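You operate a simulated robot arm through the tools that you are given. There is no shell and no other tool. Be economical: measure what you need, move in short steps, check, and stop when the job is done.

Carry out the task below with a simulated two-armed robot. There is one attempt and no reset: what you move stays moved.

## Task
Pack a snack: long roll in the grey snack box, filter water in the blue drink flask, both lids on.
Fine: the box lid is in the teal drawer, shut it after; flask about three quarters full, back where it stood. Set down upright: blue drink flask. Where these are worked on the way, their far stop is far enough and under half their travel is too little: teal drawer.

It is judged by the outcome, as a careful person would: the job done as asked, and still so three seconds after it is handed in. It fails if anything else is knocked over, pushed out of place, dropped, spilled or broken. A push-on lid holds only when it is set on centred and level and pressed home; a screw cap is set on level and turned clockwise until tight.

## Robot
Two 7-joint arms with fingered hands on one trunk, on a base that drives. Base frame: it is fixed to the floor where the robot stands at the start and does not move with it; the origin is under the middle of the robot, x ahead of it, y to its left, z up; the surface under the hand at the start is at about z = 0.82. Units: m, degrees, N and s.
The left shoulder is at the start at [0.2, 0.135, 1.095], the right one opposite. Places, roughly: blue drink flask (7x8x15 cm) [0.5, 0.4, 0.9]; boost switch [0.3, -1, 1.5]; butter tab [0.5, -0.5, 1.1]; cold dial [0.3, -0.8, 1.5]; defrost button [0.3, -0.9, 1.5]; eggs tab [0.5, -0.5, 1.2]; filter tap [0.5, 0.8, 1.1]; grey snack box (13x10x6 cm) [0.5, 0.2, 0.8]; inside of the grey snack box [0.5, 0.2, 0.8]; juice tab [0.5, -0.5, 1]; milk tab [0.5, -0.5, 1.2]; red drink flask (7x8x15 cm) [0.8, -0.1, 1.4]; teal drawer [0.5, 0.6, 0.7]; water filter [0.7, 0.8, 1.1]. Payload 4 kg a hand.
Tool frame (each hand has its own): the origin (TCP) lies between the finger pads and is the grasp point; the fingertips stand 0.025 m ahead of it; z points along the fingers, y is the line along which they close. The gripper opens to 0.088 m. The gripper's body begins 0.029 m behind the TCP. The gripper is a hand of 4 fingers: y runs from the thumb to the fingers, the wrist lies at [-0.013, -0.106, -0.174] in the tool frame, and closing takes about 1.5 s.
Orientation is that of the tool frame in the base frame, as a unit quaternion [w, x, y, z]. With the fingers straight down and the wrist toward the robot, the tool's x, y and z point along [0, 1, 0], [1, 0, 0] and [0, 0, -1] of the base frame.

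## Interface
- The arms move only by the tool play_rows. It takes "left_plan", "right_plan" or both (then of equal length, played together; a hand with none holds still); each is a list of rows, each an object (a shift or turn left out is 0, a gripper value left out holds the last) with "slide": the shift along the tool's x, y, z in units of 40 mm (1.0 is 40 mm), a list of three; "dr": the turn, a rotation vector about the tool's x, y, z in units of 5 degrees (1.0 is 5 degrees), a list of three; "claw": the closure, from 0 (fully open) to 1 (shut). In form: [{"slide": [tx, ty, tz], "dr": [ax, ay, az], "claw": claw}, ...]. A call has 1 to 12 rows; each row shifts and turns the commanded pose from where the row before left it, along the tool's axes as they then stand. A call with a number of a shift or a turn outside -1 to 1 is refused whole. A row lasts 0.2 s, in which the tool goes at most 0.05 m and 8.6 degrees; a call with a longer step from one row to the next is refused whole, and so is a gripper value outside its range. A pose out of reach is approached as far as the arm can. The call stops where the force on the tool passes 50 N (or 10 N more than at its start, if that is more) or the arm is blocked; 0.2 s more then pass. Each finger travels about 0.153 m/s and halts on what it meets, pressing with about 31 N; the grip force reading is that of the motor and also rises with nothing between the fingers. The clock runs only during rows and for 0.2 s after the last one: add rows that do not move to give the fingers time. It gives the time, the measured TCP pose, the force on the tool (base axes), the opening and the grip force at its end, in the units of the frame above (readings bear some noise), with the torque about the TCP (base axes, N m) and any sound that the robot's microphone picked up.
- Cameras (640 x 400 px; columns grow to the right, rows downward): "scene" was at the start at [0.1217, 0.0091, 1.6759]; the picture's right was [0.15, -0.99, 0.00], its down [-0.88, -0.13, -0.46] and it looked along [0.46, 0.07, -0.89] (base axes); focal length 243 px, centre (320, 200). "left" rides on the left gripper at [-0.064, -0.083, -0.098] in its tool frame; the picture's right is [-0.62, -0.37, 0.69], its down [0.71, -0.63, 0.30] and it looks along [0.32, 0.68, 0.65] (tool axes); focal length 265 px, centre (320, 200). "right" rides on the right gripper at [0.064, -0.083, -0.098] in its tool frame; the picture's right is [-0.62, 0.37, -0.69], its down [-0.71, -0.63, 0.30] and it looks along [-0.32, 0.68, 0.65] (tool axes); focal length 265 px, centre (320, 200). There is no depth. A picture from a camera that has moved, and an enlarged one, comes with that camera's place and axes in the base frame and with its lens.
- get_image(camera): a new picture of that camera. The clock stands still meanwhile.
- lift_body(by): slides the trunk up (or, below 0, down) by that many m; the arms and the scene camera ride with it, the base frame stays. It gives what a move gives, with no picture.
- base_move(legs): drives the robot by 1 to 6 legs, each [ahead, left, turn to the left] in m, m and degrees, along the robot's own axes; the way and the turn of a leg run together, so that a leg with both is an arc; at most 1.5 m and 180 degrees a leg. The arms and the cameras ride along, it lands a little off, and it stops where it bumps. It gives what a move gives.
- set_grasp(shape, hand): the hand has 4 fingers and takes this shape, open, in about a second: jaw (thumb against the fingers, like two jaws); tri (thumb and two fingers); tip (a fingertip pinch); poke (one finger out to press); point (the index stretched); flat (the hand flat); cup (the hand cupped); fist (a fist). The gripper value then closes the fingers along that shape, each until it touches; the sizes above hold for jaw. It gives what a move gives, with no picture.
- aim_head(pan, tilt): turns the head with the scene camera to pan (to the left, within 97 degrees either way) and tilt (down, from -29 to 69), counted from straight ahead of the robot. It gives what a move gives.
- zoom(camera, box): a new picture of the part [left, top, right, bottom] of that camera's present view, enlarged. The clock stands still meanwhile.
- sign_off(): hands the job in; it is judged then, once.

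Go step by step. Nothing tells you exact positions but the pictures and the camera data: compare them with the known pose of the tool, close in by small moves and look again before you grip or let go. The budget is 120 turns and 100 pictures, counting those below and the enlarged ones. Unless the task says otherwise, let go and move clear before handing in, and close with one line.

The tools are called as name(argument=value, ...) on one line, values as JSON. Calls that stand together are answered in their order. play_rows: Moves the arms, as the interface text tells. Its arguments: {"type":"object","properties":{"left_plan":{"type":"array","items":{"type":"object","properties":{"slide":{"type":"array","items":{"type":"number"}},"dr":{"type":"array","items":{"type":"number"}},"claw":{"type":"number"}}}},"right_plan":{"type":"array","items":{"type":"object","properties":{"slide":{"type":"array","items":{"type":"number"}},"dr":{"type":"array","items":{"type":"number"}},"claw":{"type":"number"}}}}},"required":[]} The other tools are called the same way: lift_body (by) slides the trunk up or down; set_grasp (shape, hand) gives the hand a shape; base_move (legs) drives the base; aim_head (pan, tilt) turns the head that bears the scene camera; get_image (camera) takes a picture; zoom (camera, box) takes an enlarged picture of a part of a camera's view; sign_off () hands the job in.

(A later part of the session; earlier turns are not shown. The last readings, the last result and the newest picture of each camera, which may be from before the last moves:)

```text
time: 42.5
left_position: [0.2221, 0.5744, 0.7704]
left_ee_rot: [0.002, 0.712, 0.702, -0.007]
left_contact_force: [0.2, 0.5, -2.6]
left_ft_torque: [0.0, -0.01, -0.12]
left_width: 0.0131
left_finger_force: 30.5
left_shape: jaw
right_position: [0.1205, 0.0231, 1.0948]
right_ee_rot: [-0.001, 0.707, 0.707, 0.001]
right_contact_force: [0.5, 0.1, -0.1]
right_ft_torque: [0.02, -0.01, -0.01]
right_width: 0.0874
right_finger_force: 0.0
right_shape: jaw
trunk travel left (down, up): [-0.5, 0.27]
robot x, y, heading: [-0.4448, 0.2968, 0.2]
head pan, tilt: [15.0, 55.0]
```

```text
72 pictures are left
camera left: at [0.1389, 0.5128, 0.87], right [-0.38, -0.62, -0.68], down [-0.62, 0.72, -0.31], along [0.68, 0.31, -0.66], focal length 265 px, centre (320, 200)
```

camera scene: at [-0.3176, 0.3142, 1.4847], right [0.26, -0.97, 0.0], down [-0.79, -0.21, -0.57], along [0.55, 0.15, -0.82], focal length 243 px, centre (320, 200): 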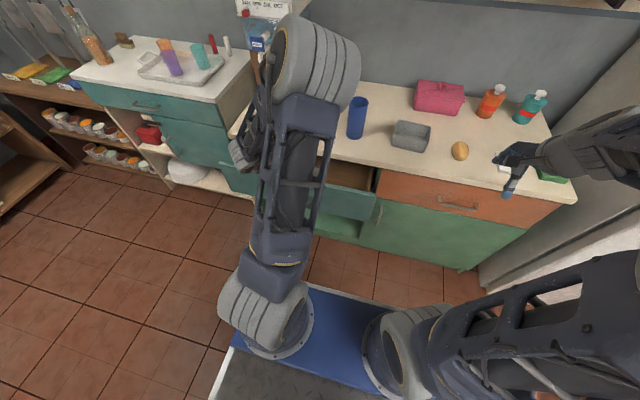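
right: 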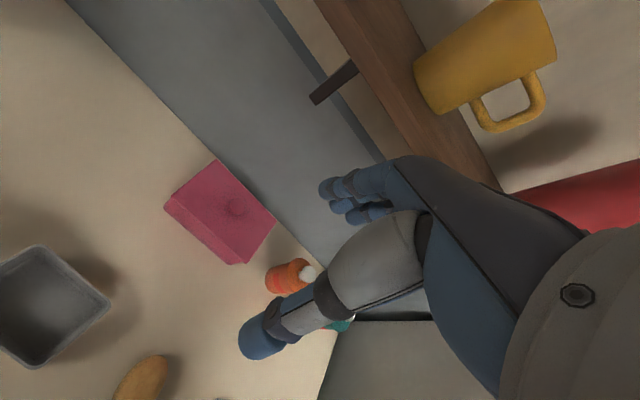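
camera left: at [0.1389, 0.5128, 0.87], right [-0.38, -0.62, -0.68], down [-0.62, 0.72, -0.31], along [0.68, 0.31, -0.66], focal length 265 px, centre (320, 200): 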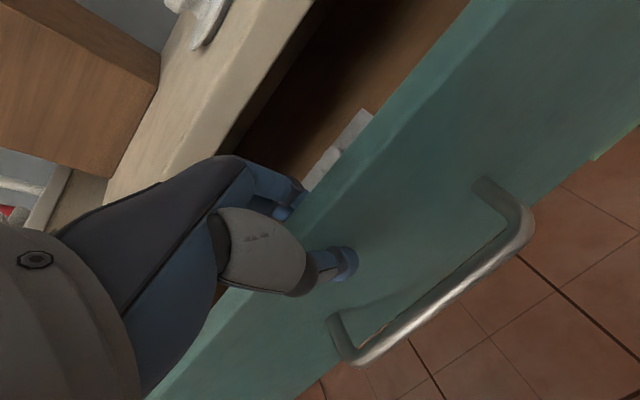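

The panel edge is in the grip. I pull back further.

play_rows(left_plan=[{"slide": [0, -0.7, 0]}, {"slide": [0, -0.8, 0]}, {"slide": [0, -0.8, 0]}, {"slide": [0, -0.8, 0]}, {"slide": [0, -0.8, 0]}, {"slide": [0, 0, 0]}])

get_image(camera="left")

```text
time: 43.9
left_position: [0.0656, 0.5762, 0.7703]
left_ee_rot: [0.004, 0.712, 0.702, -0.008]
left_contact_force: [-1.0, -10.9, -9.8]
left_ft_torque: [-0.26, 0.08, -0.24]
left_width: 0.0132
left_finger_force: 30.7
left_shape: jaw
right_position: [0.1205, 0.0223, 1.0946]
right_ee_rot: [0.0, 0.706, 0.708, 0.001]
right_contact_force: [-0.4, 0.9, 0.4]
right_ft_torque: [0.01, 0.0, -0.01]
right_width: 0.0875
right_finger_force: 0.1
right_shape: jaw
trunk travel left (down, up): [-0.5, 0.27]
robot x, y, heading: [-0.4444, 0.2936, 0.1]
head pan, tilt: [15.0, 55.0]
```

```text
71 pictures are left
camera left: at [-0.0175, 0.5145, 0.8709], right [-0.38, -0.63, -0.68], down [-0.62, 0.72, -0.31], along [0.68, 0.3, -0.66], focal length 265 px, centre (320, 200)
```

left: 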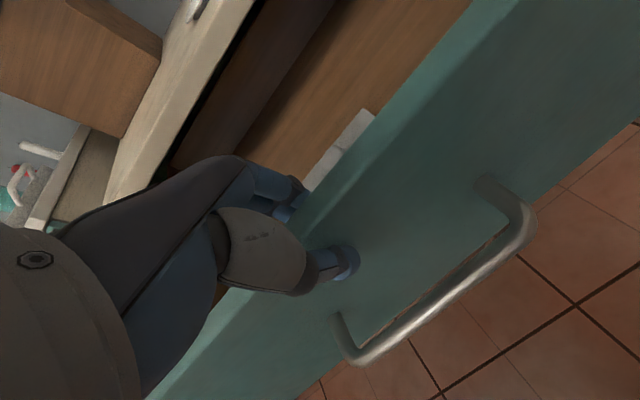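

The drawer is open about 31 cm and its back wall shows, so this is about full travel. I let go, rise and look at the lid.

play_rows(left_plan=[{"claw": 0}, {"claw": 0}, {"claw": 0}, {"slide": [0, 0, -1]}, {"slide": [0, 0, -1]}, {"slide": [0, 0, -1]}, {"slide": [0, 0, -1]}, {"slide": [0, 0.5, -0.5]}, {"slide": [0, 0, 0]}])

get_image(camera="left")

get_image(camera="scene")

```text
time: 45.9
left_position: [0.088, 0.5804, 0.9518]
left_ee_rot: [0.002, 0.713, 0.701, -0.007]
left_contact_force: [-1.1, -1.3, 0.2]
left_ft_torque: [-0.02, 0.0, 0.04]
left_width: 0.0876
left_finger_force: 0.0
left_shape: jaw
right_position: [0.1208, 0.0225, 1.0961]
right_ee_rot: [0.0, 0.706, 0.708, 0.001]
right_contact_force: [-0.3, 0.0, 0.4]
right_ft_torque: [0.0, 0.0, 0.01]
right_width: 0.0879
right_finger_force: 0.0
right_shape: jaw
trunk travel left (down, up): [-0.5, 0.27]
robot x, y, heading: [-0.4463, 0.2962, 0.2]
head pan, tilt: [15.0, 55.0]
```

```text
70 pictures are left
camera left: at [0.0052, 0.5175, 1.0511], right [-0.38, -0.62, -0.68], down [-0.62, 0.72, -0.31], along [0.68, 0.31, -0.66], focal length 265 px, centre (320, 200)
```

left: 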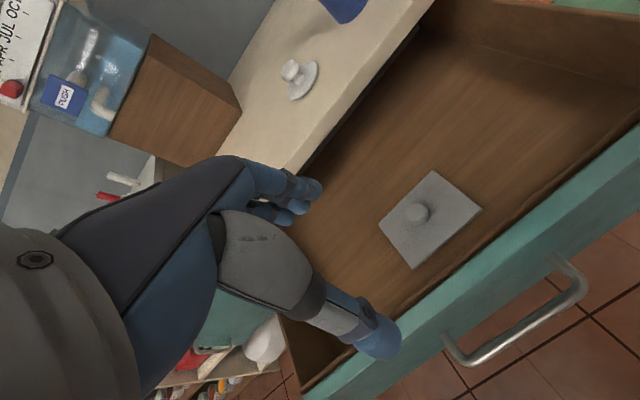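

```text
69 pictures are left
camera scene: at [-0.3176, 0.3142, 1.4847], right [0.26, -0.97, 0.0], down [-0.79, -0.21, -0.57], along [0.55, 0.15, -0.82], focal length 243 px, centre (320, 200)
```

scene: 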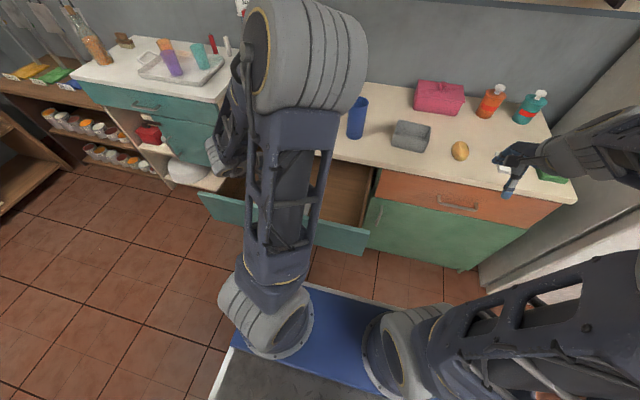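

The lid lies in the drawer centred near (0.213, 0.567, 0.65), its knob clear, 13 cm along y. First I bring the right hand over the roll.

play_rows(right_plan=[{"slide": [-0.1, 0.95, 0.4]}, {"slide": [-0.1, 0.95, 0.4]}, {"slide": [-0.1, 0.95, 0.4]}, {"slide": [-0.1, 0.95, 0.4]}, {"slide": [-0.1, 0.95, 0.4]}, {"slide": [-0.1, 0.95, 0.4]}, {"slide": [-0.1, 0.95, 0.4]}, {"slide": [-0.1, 0.95, 0.2]}])

get_image(camera="right")

zoom(camera="scene", box=[330, 80, 570, 230])

```text
time: 47.7
left_position: [0.0894, 0.5789, 0.9514]
left_ee_rot: [0.003, 0.712, 0.702, -0.007]
left_contact_force: [-0.4, 0.7, 1.3]
left_ft_torque: [-0.03, -0.03, -0.03]
left_width: 0.0876
left_finger_force: 0.1
left_shape: jaw
right_position: [0.4261, -0.0086, 0.9767]
right_ee_rot: [0.0, 0.706, 0.708, 0.002]
right_contact_force: [-0.4, 0.1, 0.6]
right_ft_torque: [0.01, -0.01, 0.03]
right_width: 0.0876
right_finger_force: 0.1
right_shape: jaw
trunk travel left (down, up): [-0.5, 0.27]
robot x, y, heading: [-0.4423, 0.2951, 0.5]
head pan, tilt: [15.0, 55.0]
```

```text
68 pictures are left
camera right: at [0.3415, 0.0549, 1.0747], right [0.37, -0.62, 0.69], down [-0.63, -0.71, -0.31], along [0.69, -0.32, -0.65], focal length 265 px, centre (320, 200)
```

right: 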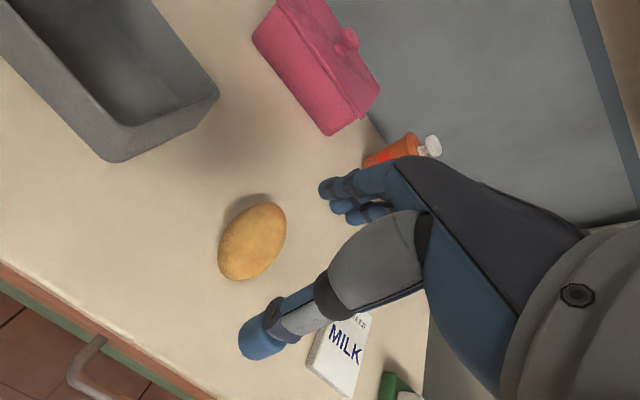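

```text
2.67 times, centred on (450, 155) of scene
camera zoom: at [-0.3179, 0.3142, 1.4848], right [0.26, -0.97, 0.0], down [-0.79, -0.21, -0.57], along [0.55, 0.15, -0.82], focal length 648 px, centre (-27, 320)
```

zoom: 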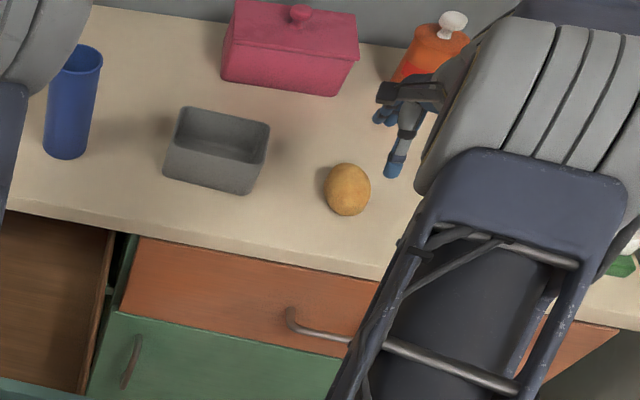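

The oval roll is at about (0.478, -0.018), its long axis along x. I turn the right hand 90° so the fingers close across it.

play_rows(right_plan=[{"dr": [0, 0, -1]}, {"dr": [0, 0, -1]}, {"dr": [0, 0, -1]}, {"dr": [0, 0, -1]}, {"dr": [0, 0, -1]}, {"dr": [0, 0, -1]}, {"dr": [0, 0, -1]}, {"dr": [0, 0, -1]}, {"dr": [0, 0, -1]}])

play_rows(right_plan=[{"dr": [0, 0, -1]}, {"dr": [0, 0, -1]}, {"dr": [0, 0, -1]}, {"dr": [0, 0, -1]}, {"dr": [0, 0, -1]}, {"dr": [0, 0, -1]}, {"dr": [0, 0, -1]}, {"dr": [0, 0, -1]}, {"dr": [0, 0, -1]}])

get_image(camera="right")

```text
time: 49.7
left_position: [0.089, 0.5802, 0.951]
left_ee_rot: [0.002, 0.712, 0.702, -0.007]
left_contact_force: [-0.7, 0.7, -1.0]
left_ft_torque: [-0.03, 0.01, -0.02]
left_width: 0.0879
left_finger_force: 0.0
left_shape: jaw
right_position: [0.4252, -0.0101, 0.9761]
right_ee_rot: [0.0, 0.38, 0.925, 0.001]
right_contact_force: [0.2, -0.9, -0.5]
right_ft_torque: [-0.02, 0.03, -0.02]
right_width: 0.0878
right_finger_force: 0.0
right_shape: jaw
trunk travel left (down, up): [-0.5, 0.27]
robot x, y, heading: [-0.4466, 0.2959, 0.0]
head pan, tilt: [15.0, 55.0]
```

```text
time: 51.7
left_position: [0.0898, 0.5811, 0.9507]
left_ee_rot: [0.003, 0.712, 0.702, -0.006]
left_contact_force: [0.6, -0.3, 0.5]
left_ft_torque: [0.01, -0.01, 0.01]
left_width: 0.0878
left_finger_force: 0.0
left_shape: jaw
right_position: [0.3667, 0.0079, 0.9606]
right_ee_rot: [0.001, -0.002, 1.0, 0.0]
right_contact_force: [-0.9, 0.2, 0.2]
right_ft_torque: [-0.03, 0.01, 0.02]
right_width: 0.0877
right_finger_force: 0.1
right_shape: jaw
right hand out of reach, approached as far as the arm can: row 3, 4, 5, 6, 7, 8, 9
trunk travel left (down, up): [-0.5, 0.27]
robot x, y, heading: [-0.445, 0.2971, 0.2]
head pan, tilt: [15.0, 55.0]
```

```text
66 pictures are left
camera right: at [0.3027, -0.0757, 1.0591], right [0.62, 0.37, 0.69], down [0.72, -0.63, -0.3], along [0.32, 0.69, -0.65], focal length 265 px, centre (320, 200)
```

right: 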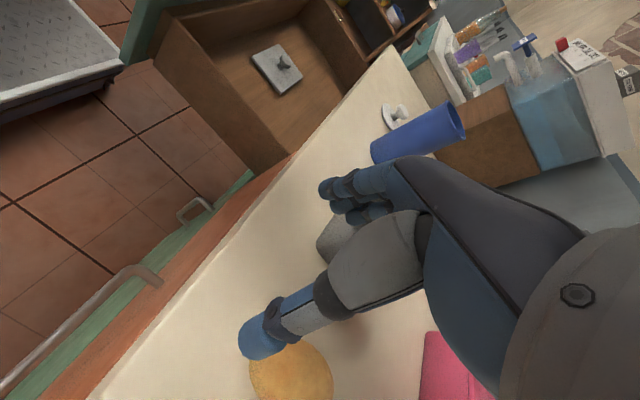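

The turned pose runs out of reach, so I move the base 9 cm forward, which still leaves the open drawer free.

base_move(legs=[[0.09, 0, 0]])

play_rows(right_plan=[{"slide": [0, -0.5, 0]}, {"slide": [0, 0, 0]}])

get_image(camera="right")

get_image(camera="scene")

```text
time: 52.8
left_position: [0.1801, 0.5799, 0.9497]
left_ee_rot: [0.003, 0.712, 0.702, -0.007]
left_contact_force: [-0.4, -0.1, 0.6]
left_ft_torque: [0.01, -0.01, -0.02]
left_width: 0.0876
left_finger_force: 0.0
left_shape: jaw
right_position: [0.4566, 0.009, 0.9618]
right_ee_rot: [0.001, -0.001, 1.0, 0.001]
right_contact_force: [0.2, 0.3, 0.2]
right_ft_torque: [0.01, -0.02, -0.03]
right_width: 0.0876
right_finger_force: 0.1
right_shape: jaw
trunk travel left (down, up): [-0.5, 0.27]
robot x, y, heading: [-0.356, 0.2962, 0.0]
head pan, tilt: [15.0, 55.0]
```

```text
time: 53.4
left_position: [0.1811, 0.5795, 0.9512]
left_ee_rot: [0.004, 0.712, 0.702, -0.007]
left_contact_force: [0.6, 0.7, 0.4]
left_ft_torque: [-0.01, 0.03, -0.02]
left_width: 0.0876
left_finger_force: 0.1
left_shape: jaw
right_position: [0.4491, -0.0101, 0.9594]
right_ee_rot: [0.002, -0.001, 1.0, 0.0]
right_contact_force: [-0.5, 0.2, 0.0]
right_ft_torque: [-0.01, 0.02, -0.03]
right_width: 0.0877
right_finger_force: 0.0
right_shape: jaw
right hand out of reach, approached as far as the arm can: row 1
trunk travel left (down, up): [-0.5, 0.27]
robot x, y, heading: [-0.3532, 0.2991, 0.0]
head pan, tilt: [15.0, 55.0]
```

```text
65 pictures are left
camera right: at [0.3855, -0.0936, 1.0575], right [0.62, 0.37, 0.69], down [0.72, -0.63, -0.3], along [0.32, 0.69, -0.65], focal length 265 px, centre (320, 200)
```

right: 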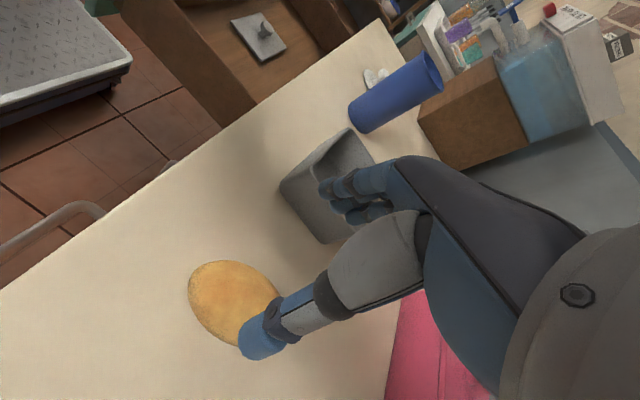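

```text
64 pictures are left
camera scene: at [-0.2266, 0.3145, 1.4847], right [0.26, -0.97, 0.0], down [-0.79, -0.21, -0.57], along [0.55, 0.15, -0.82], focal length 243 px, centre (320, 200)
```

scene: 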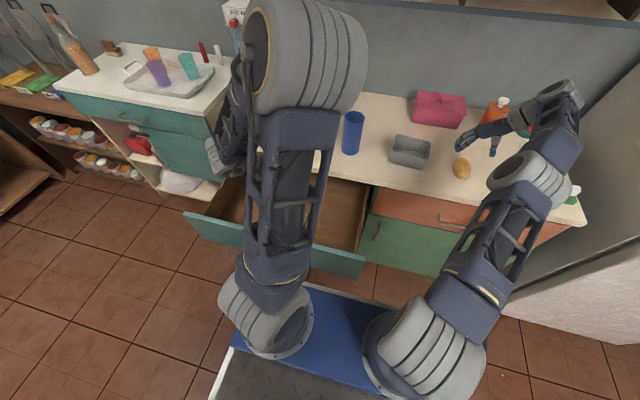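

The arm is at its radial limit; I shift the base right 10 cm, then position over the roll.

play_rows(right_plan=[{"slide": [0, 0.9, -0.5]}, {"slide": [0, 0.9, 0]}, {"slide": [0, 0.9, 0]}])

base_move(legs=[[0, -0.1, 0]])

get_image(camera="right")

```text
time: 54.2
left_position: [0.1803, 0.5796, 0.9511]
left_ee_rot: [0.003, 0.712, 0.702, -0.007]
left_contact_force: [0.0, -0.2, -0.1]
left_ft_torque: [0.01, 0.03, 0.04]
left_width: 0.0879
left_finger_force: 0.0
left_shape: jaw
right_position: [0.4497, 0.0987, 0.9778]
right_ee_rot: [0.001, -0.002, 1.0, 0.001]
right_contact_force: [0.1, -1.0, -0.3]
right_ft_torque: [0.02, -0.05, -0.03]
right_width: 0.0879
right_finger_force: 0.0
right_shape: jaw
trunk travel left (down, up): [-0.5, 0.27]
robot x, y, heading: [-0.3529, 0.3015, 0.2]
head pan, tilt: [15.0, 55.0]
```

```text
time: 55.4
left_position: [0.1809, 0.4787, 0.9509]
left_ee_rot: [0.003, 0.712, 0.702, -0.007]
left_contact_force: [0.0, 0.0, 0.1]
left_ft_torque: [0.0, 0.0, -0.01]
left_width: 0.0876
left_finger_force: 0.1
left_shape: jaw
right_position: [0.4491, -0.0026, 0.9792]
right_ee_rot: [0.001, 0.0, 1.0, 0.001]
right_contact_force: [0.4, -0.7, -0.2]
right_ft_torque: [-0.02, 0.01, -0.03]
right_width: 0.0876
right_finger_force: 0.0
right_shape: jaw
trunk travel left (down, up): [-0.5, 0.27]
robot x, y, heading: [-0.3562, 0.1974, 0.1]
head pan, tilt: [15.0, 55.0]
```

```text
63 pictures are left
camera right: at [0.3851, -0.0865, 1.0771], right [0.62, 0.37, 0.69], down [0.72, -0.63, -0.3], along [0.33, 0.68, -0.65], focal length 265 px, centre (320, 200)
```

right: 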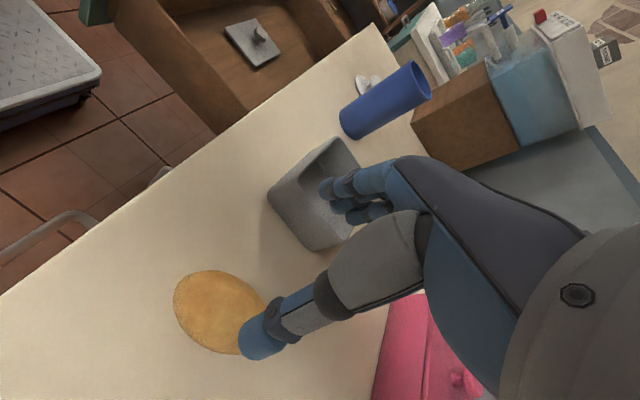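

The roll is centred near (0.476, -0.021). I move above it, descend and close.

play_rows(right_plan=[{"slide": [-0.7, -0.46, 0]}, {"slide": [0, 0, 0.9]}, {"slide": [0, 0, 0.9]}, {"slide": [0, 0, 0]}])

get_image(camera="right")

```text
time: 56.4
left_position: [0.1805, 0.4784, 0.952]
left_ee_rot: [0.003, 0.712, 0.702, -0.007]
left_contact_force: [0.8, 0.0, -0.5]
left_ft_torque: [0.01, 0.02, 0.01]
left_width: 0.0877
left_finger_force: 0.1
left_shape: jaw
right_position: [0.478, -0.0208, 0.9067]
right_ee_rot: [0.001, 0.0, 1.0, 0.001]
right_contact_force: [0.0, -0.2, -0.5]
right_ft_torque: [0.01, 0.0, -0.01]
right_width: 0.0874
right_finger_force: 0.1
right_shape: jaw
trunk travel left (down, up): [-0.5, 0.27]
robot x, y, heading: [-0.3533, 0.1983, -0.1]
head pan, tilt: [15.0, 55.0]
```

```text
62 pictures are left
camera right: at [0.4139, -0.104, 1.0042], right [0.62, 0.37, 0.69], down [0.72, -0.63, -0.3], along [0.33, 0.68, -0.65], focal length 265 px, centre (320, 200)
```

right: 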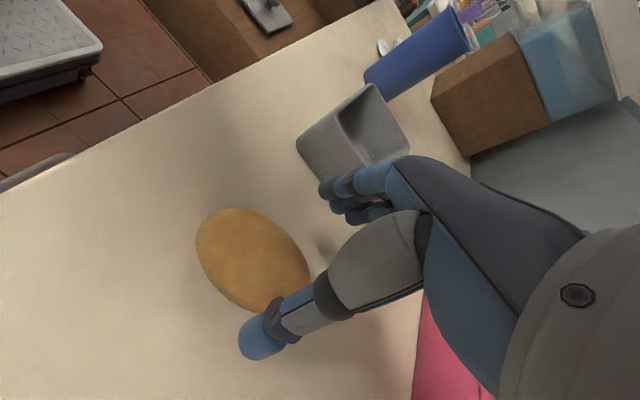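

play_rows(right_plan=[{"slide": [0, -0.05, 0.9]}, {"slide": [0, 0, 0.5]}, {"claw": 1}, {"claw": 1}, {"claw": 1}, {"claw": 1}, {"claw": 1}, {"slide": [0, 0, -0.8]}, {"slide": [0, 0, -0.9]}, {"slide": [0, 0, -0.9]}])

get_image(camera="right")

```text
time: 58.5
left_position: [0.1813, 0.4788, 0.9508]
left_ee_rot: [0.003, 0.712, 0.702, -0.007]
left_contact_force: [0.3, 0.2, -0.2]
left_ft_torque: [-0.03, 0.0, 0.01]
left_width: 0.088
left_finger_force: 0.0
left_shape: jaw
right_position: [0.4768, -0.0235, 0.9538]
right_ee_rot: [0.0, -0.001, 1.0, 0.001]
right_contact_force: [0.1, 0.7, 0.1]
right_ft_torque: [0.0, -0.02, -0.03]
right_width: 0.0502
right_finger_force: 31.4
right_shape: jaw
trunk travel left (down, up): [-0.5, 0.27]
robot x, y, heading: [-0.3558, 0.1955, 0.2]
head pan, tilt: [15.0, 55.0]
```

```text
61 pictures are left
camera right: at [0.4134, -0.1065, 1.0523], right [0.62, 0.37, 0.69], down [0.72, -0.63, -0.3], along [0.32, 0.69, -0.65], focal length 265 px, centre (320, 200)
```

right: 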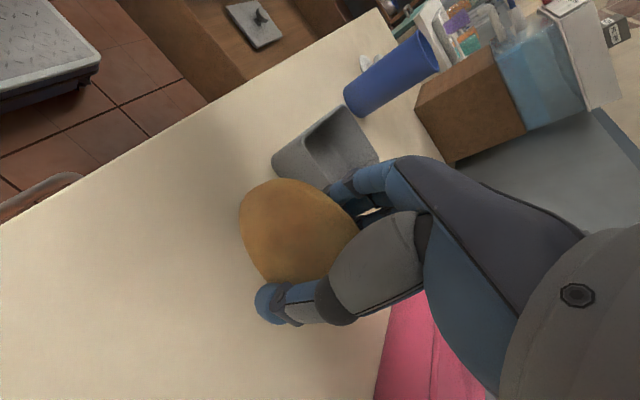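

The roll is held. I lift and turn back 90° so its length lies along the box's long side.

play_rows(right_plan=[{"slide": [0, 0, -0.9], "dr": [0, 0, 1]}, {"dr": [0, 0, 1]}, {"dr": [0, 0, 1]}, {"dr": [0, 0, 1]}, {"dr": [0, 0, 1]}, {"dr": [0, 0, 1]}, {"dr": [0, 0, 1]}, {"dr": [0, 0, 1]}, {"dr": [0, 0, 1]}, {"dr": [0, 0, 1]}, {"dr": [0, 0, 1]}, {"dr": [0, 0, 1]}])

play_rows(right_plan=[{"dr": [0, 0, 1]}, {"dr": [0, 0, 1]}, {"dr": [0, 0, 1]}, {"dr": [0, 0, 1]}, {"dr": [0, 0, 1]}, {"dr": [0, 0, 1]}, {"slide": [0.9, 0, 0]}, {"slide": [0.9, 0, 0]}, {"slide": [0.9, 0, 0]}])

get_image(camera="right")

aim_head(pan=25, tilt=45)

get_image(camera="scene")

```text
time: 61.1
left_position: [0.1812, 0.4801, 0.9514]
left_ee_rot: [0.003, 0.712, 0.702, -0.007]
left_contact_force: [-0.4, -0.3, -1.2]
left_ft_torque: [0.0, 0.03, 0.04]
left_width: 0.0879
left_finger_force: 0.0
left_shape: jaw
right_position: [0.4778, -0.0226, 0.9911]
right_ee_rot: [0.001, 0.501, 0.865, 0.001]
right_contact_force: [-0.4, -0.1, -0.3]
right_ft_torque: [0.0, 0.0, 0.01]
right_width: 0.05
right_finger_force: 31.3
right_shape: jaw
trunk travel left (down, up): [-0.5, 0.27]
robot x, y, heading: [-0.3535, 0.1991, 0.1]
head pan, tilt: [15.0, 55.0]
```

```text
time: 63.1
left_position: [0.1819, 0.4781, 0.9521]
left_ee_rot: [0.002, 0.713, 0.701, -0.007]
left_contact_force: [0.0, 0.0, -0.4]
left_ft_torque: [0.05, 0.0, -0.03]
left_width: 0.0876
left_finger_force: 0.0
left_shape: jaw
right_position: [0.4765, 0.0839, 0.9902]
right_ee_rot: [0.0, 0.707, 0.707, 0.001]
right_contact_force: [-1.1, 0.0, -1.2]
right_ft_torque: [0.02, 0.0, 0.01]
right_width: 0.05
right_finger_force: 30.6
right_shape: jaw
trunk travel left (down, up): [-0.5, 0.27]
robot x, y, heading: [-0.3568, 0.1966, 0.3]
head pan, tilt: [15.0, 55.0]
```

```text
60 pictures are left
camera right: at [0.3932, 0.1479, 1.0896], right [0.37, -0.62, 0.69], down [-0.63, -0.71, -0.31], along [0.68, -0.32, -0.65], focal length 265 px, centre (320, 200)
```

right: 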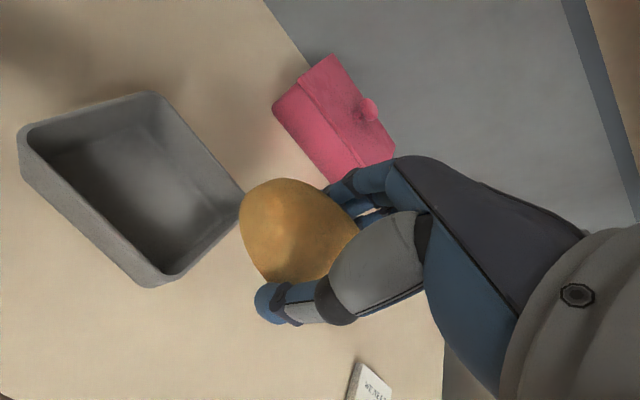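

```text
time: 63.9
left_position: [0.1806, 0.479, 0.9513]
left_ee_rot: [0.002, 0.712, 0.702, -0.007]
left_contact_force: [0.4, 0.2, 0.3]
left_ft_torque: [0.02, -0.01, -0.01]
left_width: 0.0877
left_finger_force: 0.1
left_shape: jaw
right_position: [0.4765, 0.0846, 0.9903]
right_ee_rot: [0.001, 0.707, 0.707, 0.001]
right_contact_force: [-0.1, -0.6, 0.2]
right_ft_torque: [-0.02, 0.04, 0.0]
right_width: 0.0497
right_finger_force: 31.2
right_shape: jaw
trunk travel left (down, up): [-0.5, 0.27]
robot x, y, heading: [-0.3548, 0.1974, 0.2]
head pan, tilt: [25.0, 45.0]
```

```text
59 pictures are left
camera scene: at [-0.2222, 0.2299, 1.4981], right [0.42, -0.91, 0.0], down [-0.64, -0.3, -0.71], along [0.64, 0.3, -0.71], focal length 243 px, centre (320, 200)
```

scene: 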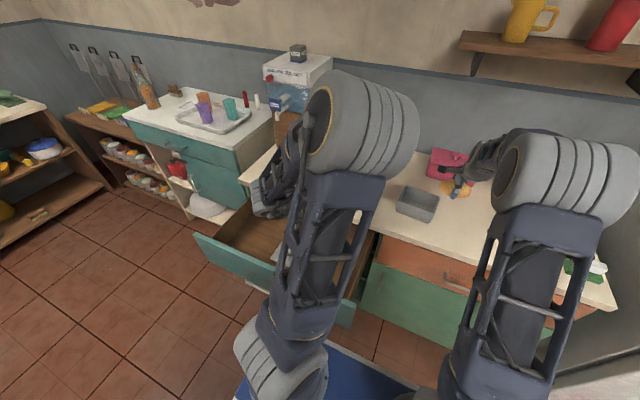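

The box rim centre is about (0.495, 0.174). I move over it and lower partway.

play_rows(right_plan=[{"slide": [0.8, 0.2, 0]}, {"slide": [0.8, 0.2, 0]}, {"slide": [0.7, 0.05, 0.4]}, {"slide": [0, 0, 0.9]}, {"slide": [0, 0, 0]}])

get_image(camera="right")

zoom(camera="scene", box=[370, 140, 520, 250])

```text
time: 65.1
left_position: [0.1808, 0.4791, 0.9503]
left_ee_rot: [0.003, 0.713, 0.702, -0.007]
left_contact_force: [0.4, -0.1, 0.6]
left_ft_torque: [0.0, 0.0, 0.05]
left_width: 0.0876
left_finger_force: 0.0
left_shape: jaw
right_position: [0.495, 0.1778, 0.9388]
right_ee_rot: [0.0, 0.706, 0.708, 0.001]
right_contact_force: [-0.5, 0.2, 0.4]
right_ft_torque: [-0.02, -0.01, 0.0]
right_width: 0.0499
right_finger_force: 30.5
right_shape: jaw
trunk travel left (down, up): [-0.5, 0.27]
robot x, y, heading: [-0.3553, 0.1942, -0.1]
head pan, tilt: [25.0, 45.0]
```

```text
58 pictures are left
camera right: at [0.4117, 0.2413, 1.0371], right [0.37, -0.62, 0.69], down [-0.63, -0.71, -0.31], along [0.69, -0.32, -0.65], focal length 265 px, centre (320, 200)
```

right: 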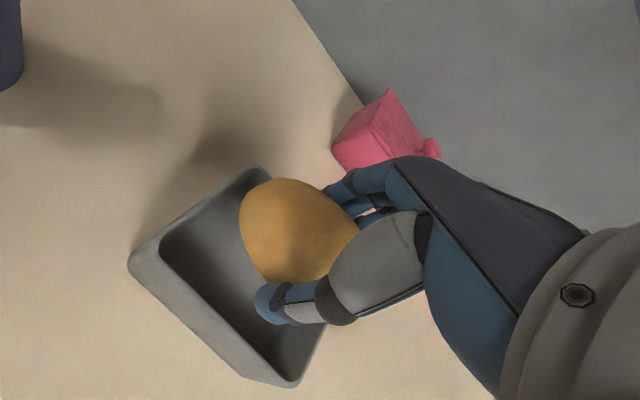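

```text
3.64 times, centred on (445, 195) of scene
camera zoom: at [-0.2223, 0.2299, 1.4982], right [0.42, -0.91, 0.0], down [-0.64, -0.3, -0.71], along [0.64, 0.3, -0.71], focal length 883 px, centre (-134, 218)
```

zoom: 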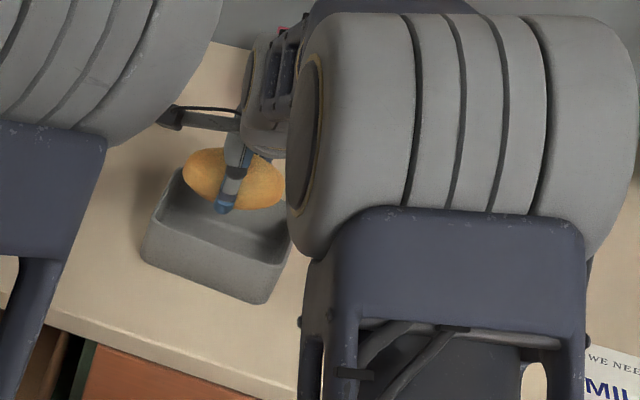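

Aligned. I shift half a centimetre, lower the roll and open the fingers a little.

play_rows(right_plan=[{"slide": [-0.13, 0.07, 0.6]}, {"slide": [0, 0, 0.6]}, {"slide": [0, 0, 0.5]}, {"slide": [0, 0, 0.1]}, {"claw": 0.3}, {"claw": 0.3}, {"claw": 0.3}, {"slide": [0, 0, 0]}])

get_image(camera="right")

```text
time: 66.9
left_position: [0.18, 0.4795, 0.952]
left_ee_rot: [0.003, 0.712, 0.702, -0.006]
left_contact_force: [-0.7, 1.3, -0.5]
left_ft_torque: [-0.04, -0.01, 0.0]
left_width: 0.0879
left_finger_force: 0.1
left_shape: jaw
right_position: [0.4989, 0.172, 0.8698]
right_ee_rot: [0.001, 0.707, 0.707, 0.002]
right_contact_force: [-4.1, 0.8, 24.3]
right_ft_torque: [-0.18, -0.77, -0.28]
right_width: 0.0623
right_finger_force: 0.1
right_shape: jaw
trunk travel left (down, up): [-0.5, 0.27]
robot x, y, heading: [-0.3542, 0.1985, 0.1]
head pan, tilt: [25.0, 45.0]
```

```text
56 pictures are left
camera right: at [0.4147, 0.2362, 0.9676], right [0.37, -0.62, 0.69], down [-0.63, -0.71, -0.31], along [0.69, -0.32, -0.65], focal length 265 px, centre (320, 200)
```

right: 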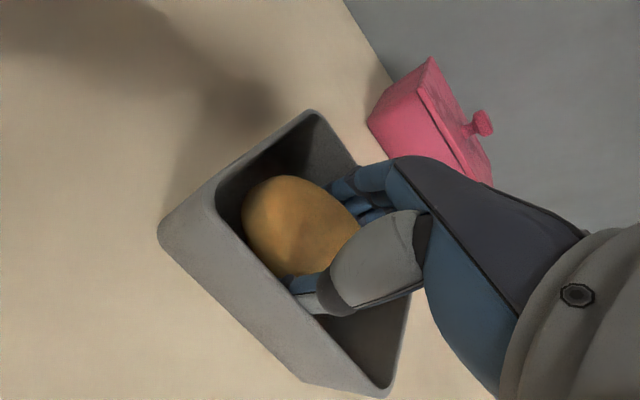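

The roll is in the box; I rise straight up and look.

play_rows(right_plan=[{"slide": [0, 0, -0.4]}, {"slide": [0, 0, -0.8]}, {"slide": [0, 0, -1]}, {"slide": [0, 0, -1]}, {"slide": [-0.3, 0, -0.9], "claw": 0}])

get_image(camera="right")

```text
time: 68.1
left_position: [0.18, 0.478, 0.9519]
left_ee_rot: [0.003, 0.712, 0.702, -0.006]
left_contact_force: [-0.4, -1.1, 0.1]
left_ft_torque: [0.02, 0.0, -0.01]
left_width: 0.0876
left_finger_force: 0.0
left_shape: jaw
right_position: [0.498, 0.1598, 1.0304]
right_ee_rot: [0.0, 0.707, 0.708, 0.0]
right_contact_force: [0.0, 0.2, -1.1]
right_ft_torque: [0.01, 0.0, -0.02]
right_width: 0.0793
right_finger_force: 0.1
right_shape: jaw
trunk travel left (down, up): [-0.5, 0.27]
robot x, y, heading: [-0.3541, 0.1984, 0.1]
head pan, tilt: [25.0, 45.0]
```

```text
55 pictures are left
camera right: at [0.4138, 0.2244, 1.1299], right [0.37, -0.62, 0.69], down [-0.63, -0.71, -0.31], along [0.68, -0.32, -0.65], focal length 265 px, centre (320, 200)
```

right: 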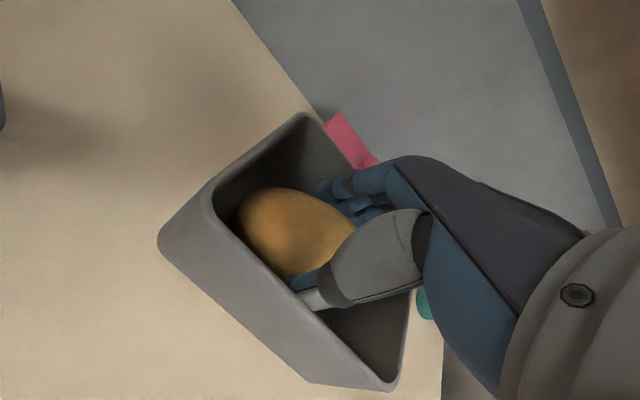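

The box came up wedged on my opened fingers. I lower it straight back onto the counter while keeping the hand as it is.

play_rows(right_plan=[{"slide": [0.3, 0, 0.8]}, {"slide": [0, 0, 0.9]}, {"slide": [0, 0, 0.9]}, {"slide": [0, 0, 0.7]}, {"slide": [0, 0, 0.3]}, {"slide": [0, 0, 0.1]}, {"slide": [0, 0, 0]}])

get_image(camera="right")

zoom(camera="scene", box=[370, 140, 520, 250])

```text
time: 69.7
left_position: [0.1803, 0.4796, 0.9506]
left_ee_rot: [0.004, 0.712, 0.702, -0.006]
left_contact_force: [-0.3, -0.4, -0.6]
left_ft_torque: [-0.01, 0.02, 0.01]
left_width: 0.0877
left_finger_force: 0.1
left_shape: jaw
right_position: [0.497, 0.1721, 0.8829]
right_ee_rot: [-0.001, 0.707, 0.708, 0.002]
right_contact_force: [0.4, 0.7, -2.3]
right_ft_torque: [0.01, 0.03, 0.01]
right_width: 0.0797
right_finger_force: 0.0
right_shape: jaw
trunk travel left (down, up): [-0.5, 0.27]
robot x, y, heading: [-0.3514, 0.1935, -0.0]
head pan, tilt: [25.0, 45.0]
```

```text
54 pictures are left
camera right: at [0.4142, 0.2361, 0.9815], right [0.37, -0.62, 0.69], down [-0.63, -0.71, -0.31], along [0.68, -0.32, -0.65], focal length 265 px, centre (320, 200)
```

right: 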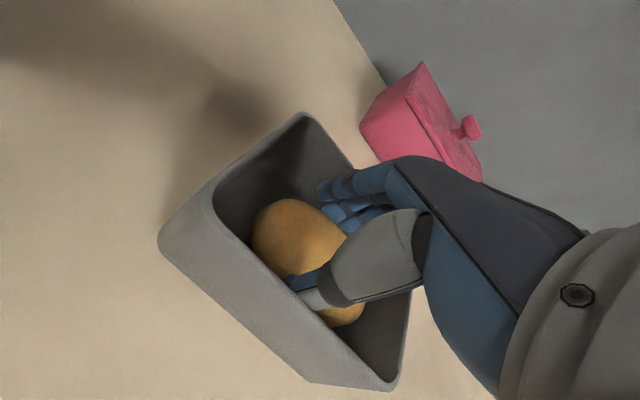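

```text
3.64 times, centred on (445, 195) of scene
camera zoom: at [-0.2222, 0.2299, 1.4982], right [0.42, -0.91, 0.0], down [-0.64, -0.3, -0.71], along [0.64, 0.3, -0.71], focal length 883 px, centre (-134, 218)
```

zoom: 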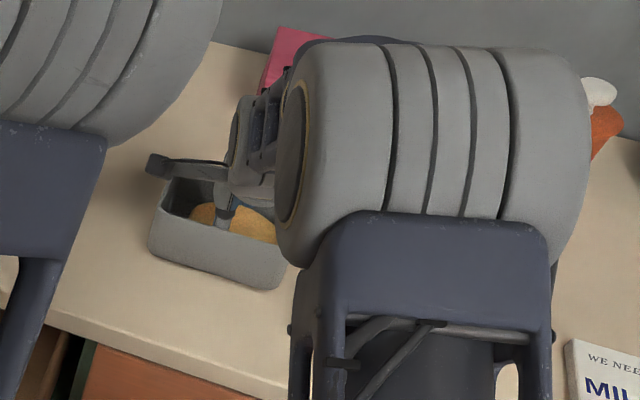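

The box bottom is still about 1 cm above the counter. I lower it to contact, then narrow the fingers slightly to free the walls.

play_rows(right_plan=[{"slide": [0, 0, 0.2]}, {"slide": [0, 0, 0.1]}, {"slide": [0, 0, 0.05]}, {"slide": [0, 0, 0]}])

```text
time: 70.7
left_position: [0.1808, 0.4799, 0.952]
left_ee_rot: [0.003, 0.712, 0.702, -0.007]
left_contact_force: [0.1, -0.2, 0.7]
left_ft_torque: [0.01, -0.02, 0.0]
left_width: 0.0876
left_finger_force: 0.1
left_shape: jaw
right_position: [0.4979, 0.1724, 0.8694]
right_ee_rot: [0.0, 0.707, 0.707, 0.002]
right_contact_force: [-1.7, -0.1, 4.8]
right_ft_torque: [-0.04, -0.29, -0.03]
right_width: 0.0807
right_finger_force: 0.1
right_shape: jaw
trunk travel left (down, up): [-0.5, 0.27]
robot x, y, heading: [-0.3556, 0.1937, 0.1]
head pan, tilt: [25.0, 45.0]
```

play_rows(right_plan=[{"claw": 0.25}, {"claw": 0.25}, {"claw": 0.25}, {"slide": [0, 0, -0.5]}, {"slide": [0, 0, -0.25]}, {"slide": [0, 0, 0]}])

get_image(camera="right")

```text
time: 72.1
left_position: [0.1813, 0.479, 0.9517]
left_ee_rot: [0.003, 0.712, 0.702, -0.007]
left_contact_force: [1.1, -0.7, 0.4]
left_ft_torque: [0.01, -0.02, 0.02]
left_width: 0.0877
left_finger_force: 0.0
left_shape: jaw
right_position: [0.4986, 0.172, 0.8981]
right_ee_rot: [-0.001, 0.708, 0.706, 0.001]
right_contact_force: [-1.0, -0.8, -0.5]
right_ft_torque: [-0.02, -0.03, 0.05]
right_width: 0.0537
right_finger_force: 31.7
right_shape: jaw
trunk travel left (down, up): [-0.5, 0.27]
robot x, y, heading: [-0.3558, 0.1966, 0.0]
head pan, tilt: [25.0, 45.0]
```

```text
52 pictures are left
camera right: at [0.4149, 0.2359, 0.9972], right [0.37, -0.62, 0.69], down [-0.63, -0.71, -0.31], along [0.68, -0.32, -0.65], focal length 265 px, centre (320, 200)
```

right: 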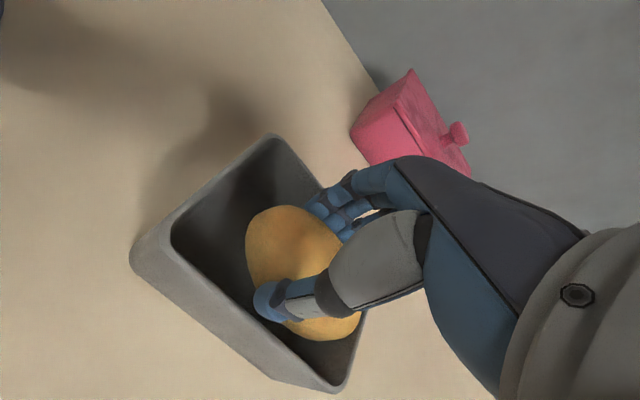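

The box stays down now and only the roll is pinched higher up. I lower slightly and open a bit, then rise slowly.

play_rows(right_plan=[{"slide": [0, 0, 0.2]}, {"claw": 0.15}, {"claw": 0.15}, {"claw": 0.15}, {"slide": [0, 0, -0.3]}, {"slide": [0, 0, 0]}])

get_image(camera="right")

```text
time: 73.5
left_position: [0.1804, 0.4783, 0.9514]
left_ee_rot: [0.002, 0.712, 0.702, -0.006]
left_contact_force: [0.8, 0.7, -0.1]
left_ft_torque: [0.0, 0.03, 0.01]
left_width: 0.0876
left_finger_force: 0.2
left_shape: jaw
right_position: [0.4976, 0.1717, 0.9021]
right_ee_rot: [0.001, 0.707, 0.707, 0.002]
right_contact_force: [-0.6, -0.8, 0.4]
right_ft_torque: [0.01, 0.0, 0.0]
right_width: 0.0733
right_finger_force: 0.0
right_shape: jaw
trunk travel left (down, up): [-0.5, 0.27]
robot x, y, heading: [-0.3537, 0.1952, 0.2]
head pan, tilt: [25.0, 45.0]
```

```text
51 pictures are left
camera right: at [0.415, 0.2357, 1.0015], right [0.37, -0.62, 0.69], down [-0.63, -0.71, -0.31], along [0.68, -0.32, -0.65], focal length 265 px, centre (320, 200)
```

right: 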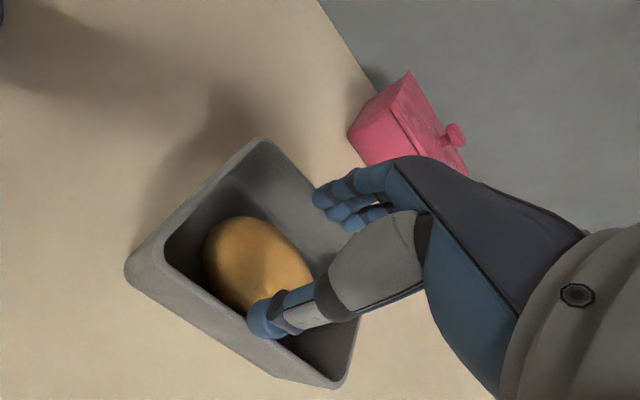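

The roll lies free in the box and the box stands on the counter. I raise the right hand and move it back out of the way.

play_rows(right_plan=[{"slide": [0, 0, -0.5]}, {"slide": [0, 0, -0.9]}, {"slide": [0, 0, -0.9]}, {"slide": [0, 0, -0.9]}, {"slide": [-0.5, -0.5, -0.5]}, {"slide": [-1, -0.6, 0]}, {"slide": [-1, -0.6, 0]}, {"slide": [-1, -0.6, 0]}, {"slide": [-1, -0.6, 0]}])

get_image(camera="scene")

get_image(camera="left")

```text
time: 75.5
left_position: [0.18, 0.4795, 0.9507]
left_ee_rot: [0.003, 0.712, 0.702, -0.007]
left_contact_force: [-0.5, -0.7, -0.9]
left_ft_torque: [0.01, 0.02, 0.0]
left_width: 0.0879
left_finger_force: 0.0
left_shape: jaw
right_position: [0.3833, -0.0087, 1.0514]
right_ee_rot: [0.0, 0.707, 0.708, 0.0]
right_contact_force: [0.8, -0.4, -0.3]
right_ft_torque: [0.0, 0.0, 0.0]
right_width: 0.0745
right_finger_force: 0.0
right_shape: jaw
trunk travel left (down, up): [-0.5, 0.27]
robot x, y, heading: [-0.355, 0.1979, 0.2]
head pan, tilt: [25.0, 45.0]
```

```text
50 pictures are left
camera scene: at [-0.2221, 0.2303, 1.4981], right [0.42, -0.91, 0.0], down [-0.64, -0.3, -0.71], along [0.64, 0.3, -0.71], focal length 243 px, centre (320, 200)
```

scene: 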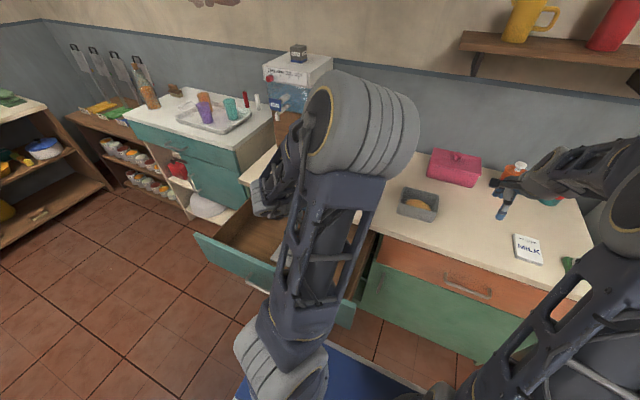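

```text
49 pictures are left
camera left: at [0.0968, 0.4175, 1.0508], right [-0.38, -0.62, -0.68], down [-0.62, 0.72, -0.31], along [0.68, 0.31, -0.66], focal length 265 px, centre (320, 200)
```

left: 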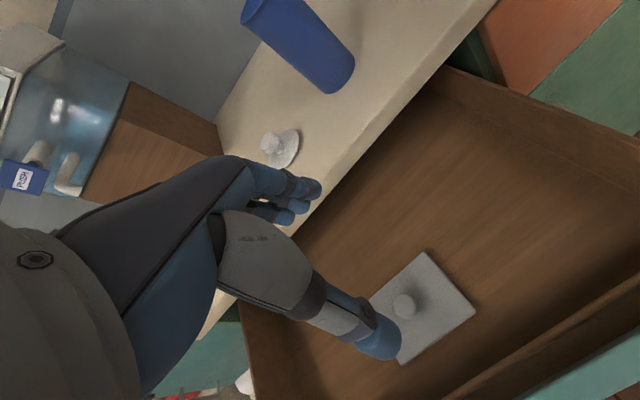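

I bring the left hand over the lid's knob at about (0.214, 0.567) and lower partway.

play_rows(left_plan=[{"slide": [0.9, 0.4, 0]}, {"slide": [0.9, 0.4, 0.3]}, {"slide": [0.4, 0.05, 0.9]}, {"slide": [0, 0, 1]}, {"slide": [0, 0, 1]}, {"slide": [0, 0, 1]}, {"slide": [0, 0, 1], "claw": 0.3}, {"slide": [0, 0, 0]}])

get_image(camera="left")

```text
time: 77.3
left_position: [0.2155, 0.5647, 0.7414]
left_ee_rot: [0.003, 0.713, 0.701, -0.006]
left_contact_force: [-0.1, 0.8, 0.3]
left_ft_torque: [0.0, 0.02, -0.04]
left_width: 0.0616
left_finger_force: 0.0
left_shape: jaw
right_position: [0.3827, -0.008, 1.0509]
right_ee_rot: [0.0, 0.707, 0.707, 0.001]
right_contact_force: [-0.1, 0.7, -0.4]
right_ft_torque: [0.0, -0.01, -0.06]
right_width: 0.0748
right_finger_force: 0.0
right_shape: jaw
trunk travel left (down, up): [-0.5, 0.27]
robot x, y, heading: [-0.3539, 0.1962, 0.2]
head pan, tilt: [25.0, 45.0]
```

```text
48 pictures are left
camera left: at [0.1311, 0.5014, 0.8406], right [-0.38, -0.62, -0.68], down [-0.62, 0.72, -0.31], along [0.68, 0.3, -0.66], focal length 265 px, centre (320, 200)
```

left: 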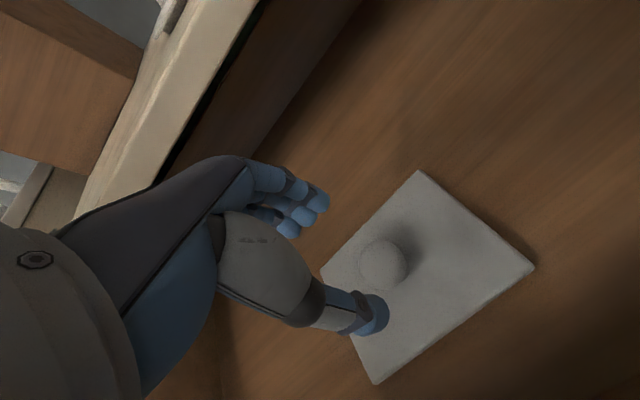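

The knob is exactly under the hand. I descend, close on it and lift.

play_rows(left_plan=[{"slide": [0, 0, 0.8]}, {"slide": [0, 0, 0.7]}, {"slide": [0, 0, 0.05]}, {"claw": 1}, {"claw": 1}, {"claw": 1}, {"claw": 1}, {"slide": [0, 0, -0.3]}, {"slide": [0, 0, -0.8]}, {"slide": [0, 0, 0]}])

get_image(camera="left")

```text
time: 79.5
left_position: [0.2153, 0.5629, 0.7244]
left_ee_rot: [0.003, 0.713, 0.701, -0.007]
left_contact_force: [-0.1, -0.6, -1.1]
left_ft_torque: [-0.01, 0.02, 0.01]
left_width: 0.0231
left_finger_force: 30.4
left_shape: jaw
right_position: [0.3816, -0.0087, 1.051]
right_ee_rot: [0.0, 0.707, 0.707, 0.001]
right_contact_force: [-0.1, 0.1, 0.3]
right_ft_torque: [-0.01, 0.01, 0.02]
right_width: 0.0745
right_finger_force: 0.0
right_shape: jaw
trunk travel left (down, up): [-0.5, 0.27]
robot x, y, heading: [-0.3545, 0.1954, 0.0]
head pan, tilt: [25.0, 45.0]
```

```text
47 pictures are left
camera left: at [0.1314, 0.5012, 0.8235], right [-0.38, -0.62, -0.68], down [-0.62, 0.72, -0.31], along [0.68, 0.3, -0.66], focal length 265 px, centre (320, 200)
```

left: 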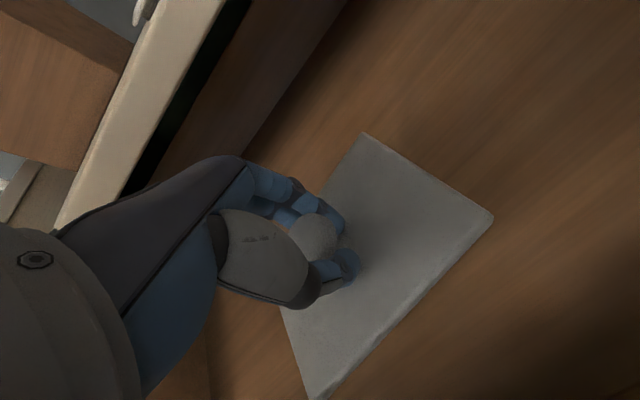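

The lid is held, yawed about 5° in the grip. I raise it above flask height, and move the right hand away meanwhile.

play_rows(left_plan=[{"slide": [0, 0, -1]}, {"slide": [0, 0, -1]}, {"slide": [0, 0, -1]}, {"slide": [0, 0, -1]}, {"slide": [0, 0, -1]}, {"slide": [0, 0, -1]}, {"slide": [0, 0, -1]}, {"slide": [0, 0, -1]}, {"slide": [0, 0, 0]}], right_plan=[{"slide": [-0.4, -0.8, 0]}, {"slide": [-0.4, -0.8, 0]}, {"slide": [-0.4, -0.8, 0]}, {"slide": [-0.4, -0.8, 0]}, {"slide": [-0.4, -0.8, 0]}, {"slide": [-0.4, -0.8, 0]}, {"slide": [0, 0, 0]}, {"slide": [0, 0, 0]}, {"slide": [0, 0, 0]}])

play_rows(left_plan=[{"slide": [-0.9, 0.65, 0]}, {"slide": [-0.9, 0.65, 0]}, {"slide": [-0.9, 0.65, 0]}, {"slide": [-0.9, 0.65, 0]}, {"slide": [-0.9, 0.65, 0]}, {"slide": [-0.9, 0.65, 0]}, {"slide": [-0.9, 0.65, 0]}, {"slide": [-0.9, 0.65, 0]}, {"slide": [-0.9, 0.65, 0]}, {"slide": [-0.9, 0.65, 0]}, {"slide": [-0.7, 0.5, 0]}, {"slide": [0, 0, 0]}])

get_image(camera="left")

get_image(camera="scene")

```text
time: 81.5
left_position: [0.2184, 0.5695, 1.0453]
left_ee_rot: [0.002, 0.712, 0.702, -0.007]
left_contact_force: [0.8, 0.0, -0.7]
left_ft_torque: [0.0, 0.03, 0.04]
left_width: 0.0231
left_finger_force: 30.7
left_shape: jaw
right_position: [0.1907, -0.1049, 1.0501]
right_ee_rot: [0.0, 0.707, 0.707, 0.001]
right_contact_force: [0.1, 0.3, 0.1]
right_ft_torque: [0.02, 0.01, 0.01]
right_width: 0.0745
right_finger_force: 0.0
right_shape: jaw
trunk travel left (down, up): [-0.5, 0.27]
robot x, y, heading: [-0.3542, 0.1959, 0.3]
head pan, tilt: [25.0, 45.0]
```

```text
time: 84.1
left_position: [0.4902, 0.1759, 1.0478]
left_ee_rot: [0.003, 0.712, 0.702, -0.006]
left_contact_force: [0.4, -1.3, -1.0]
left_ft_torque: [0.0, -0.03, -0.01]
left_width: 0.0226
left_finger_force: 30.8
left_shape: jaw
right_position: [0.1893, -0.1053, 1.0504]
right_ee_rot: [0.0, 0.708, 0.706, 0.001]
right_contact_force: [0.3, 0.3, -0.5]
right_ft_torque: [0.03, -0.01, 0.04]
right_width: 0.0744
right_finger_force: 0.0
right_shape: jaw
trunk travel left (down, up): [-0.5, 0.27]
robot x, y, heading: [-0.3564, 0.1931, 0.1]
head pan, tilt: [25.0, 45.0]
```

```text
46 pictures are left
camera left: at [0.4066, 0.1138, 1.1476], right [-0.38, -0.62, -0.68], down [-0.62, 0.72, -0.31], along [0.68, 0.31, -0.66], focal length 265 px, centre (320, 200)
```

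left: 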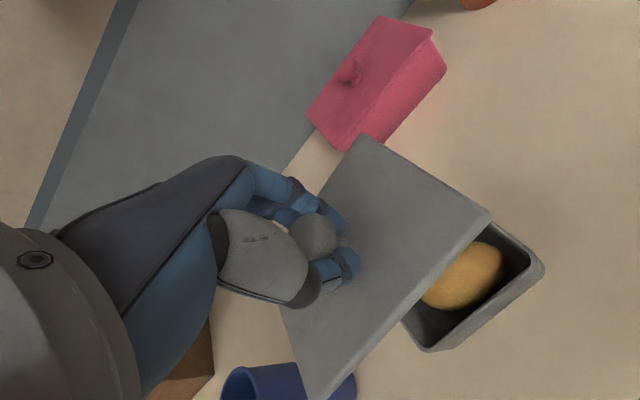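

```text
45 pictures are left
camera scene: at [-0.2223, 0.2299, 1.4982], right [0.42, -0.91, 0.0], down [-0.64, -0.3, -0.71], along [0.64, 0.3, -0.71], focal length 243 px, centre (320, 200)
```

scene: 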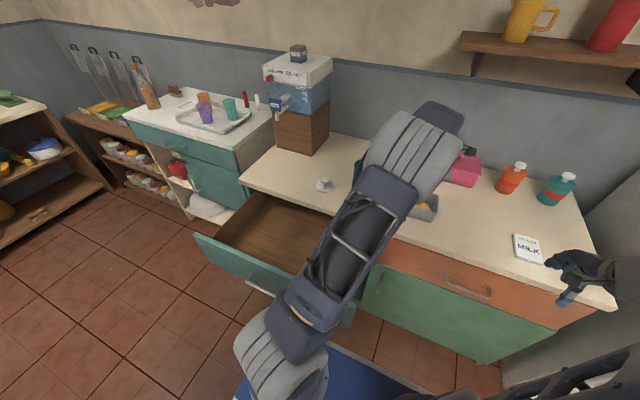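

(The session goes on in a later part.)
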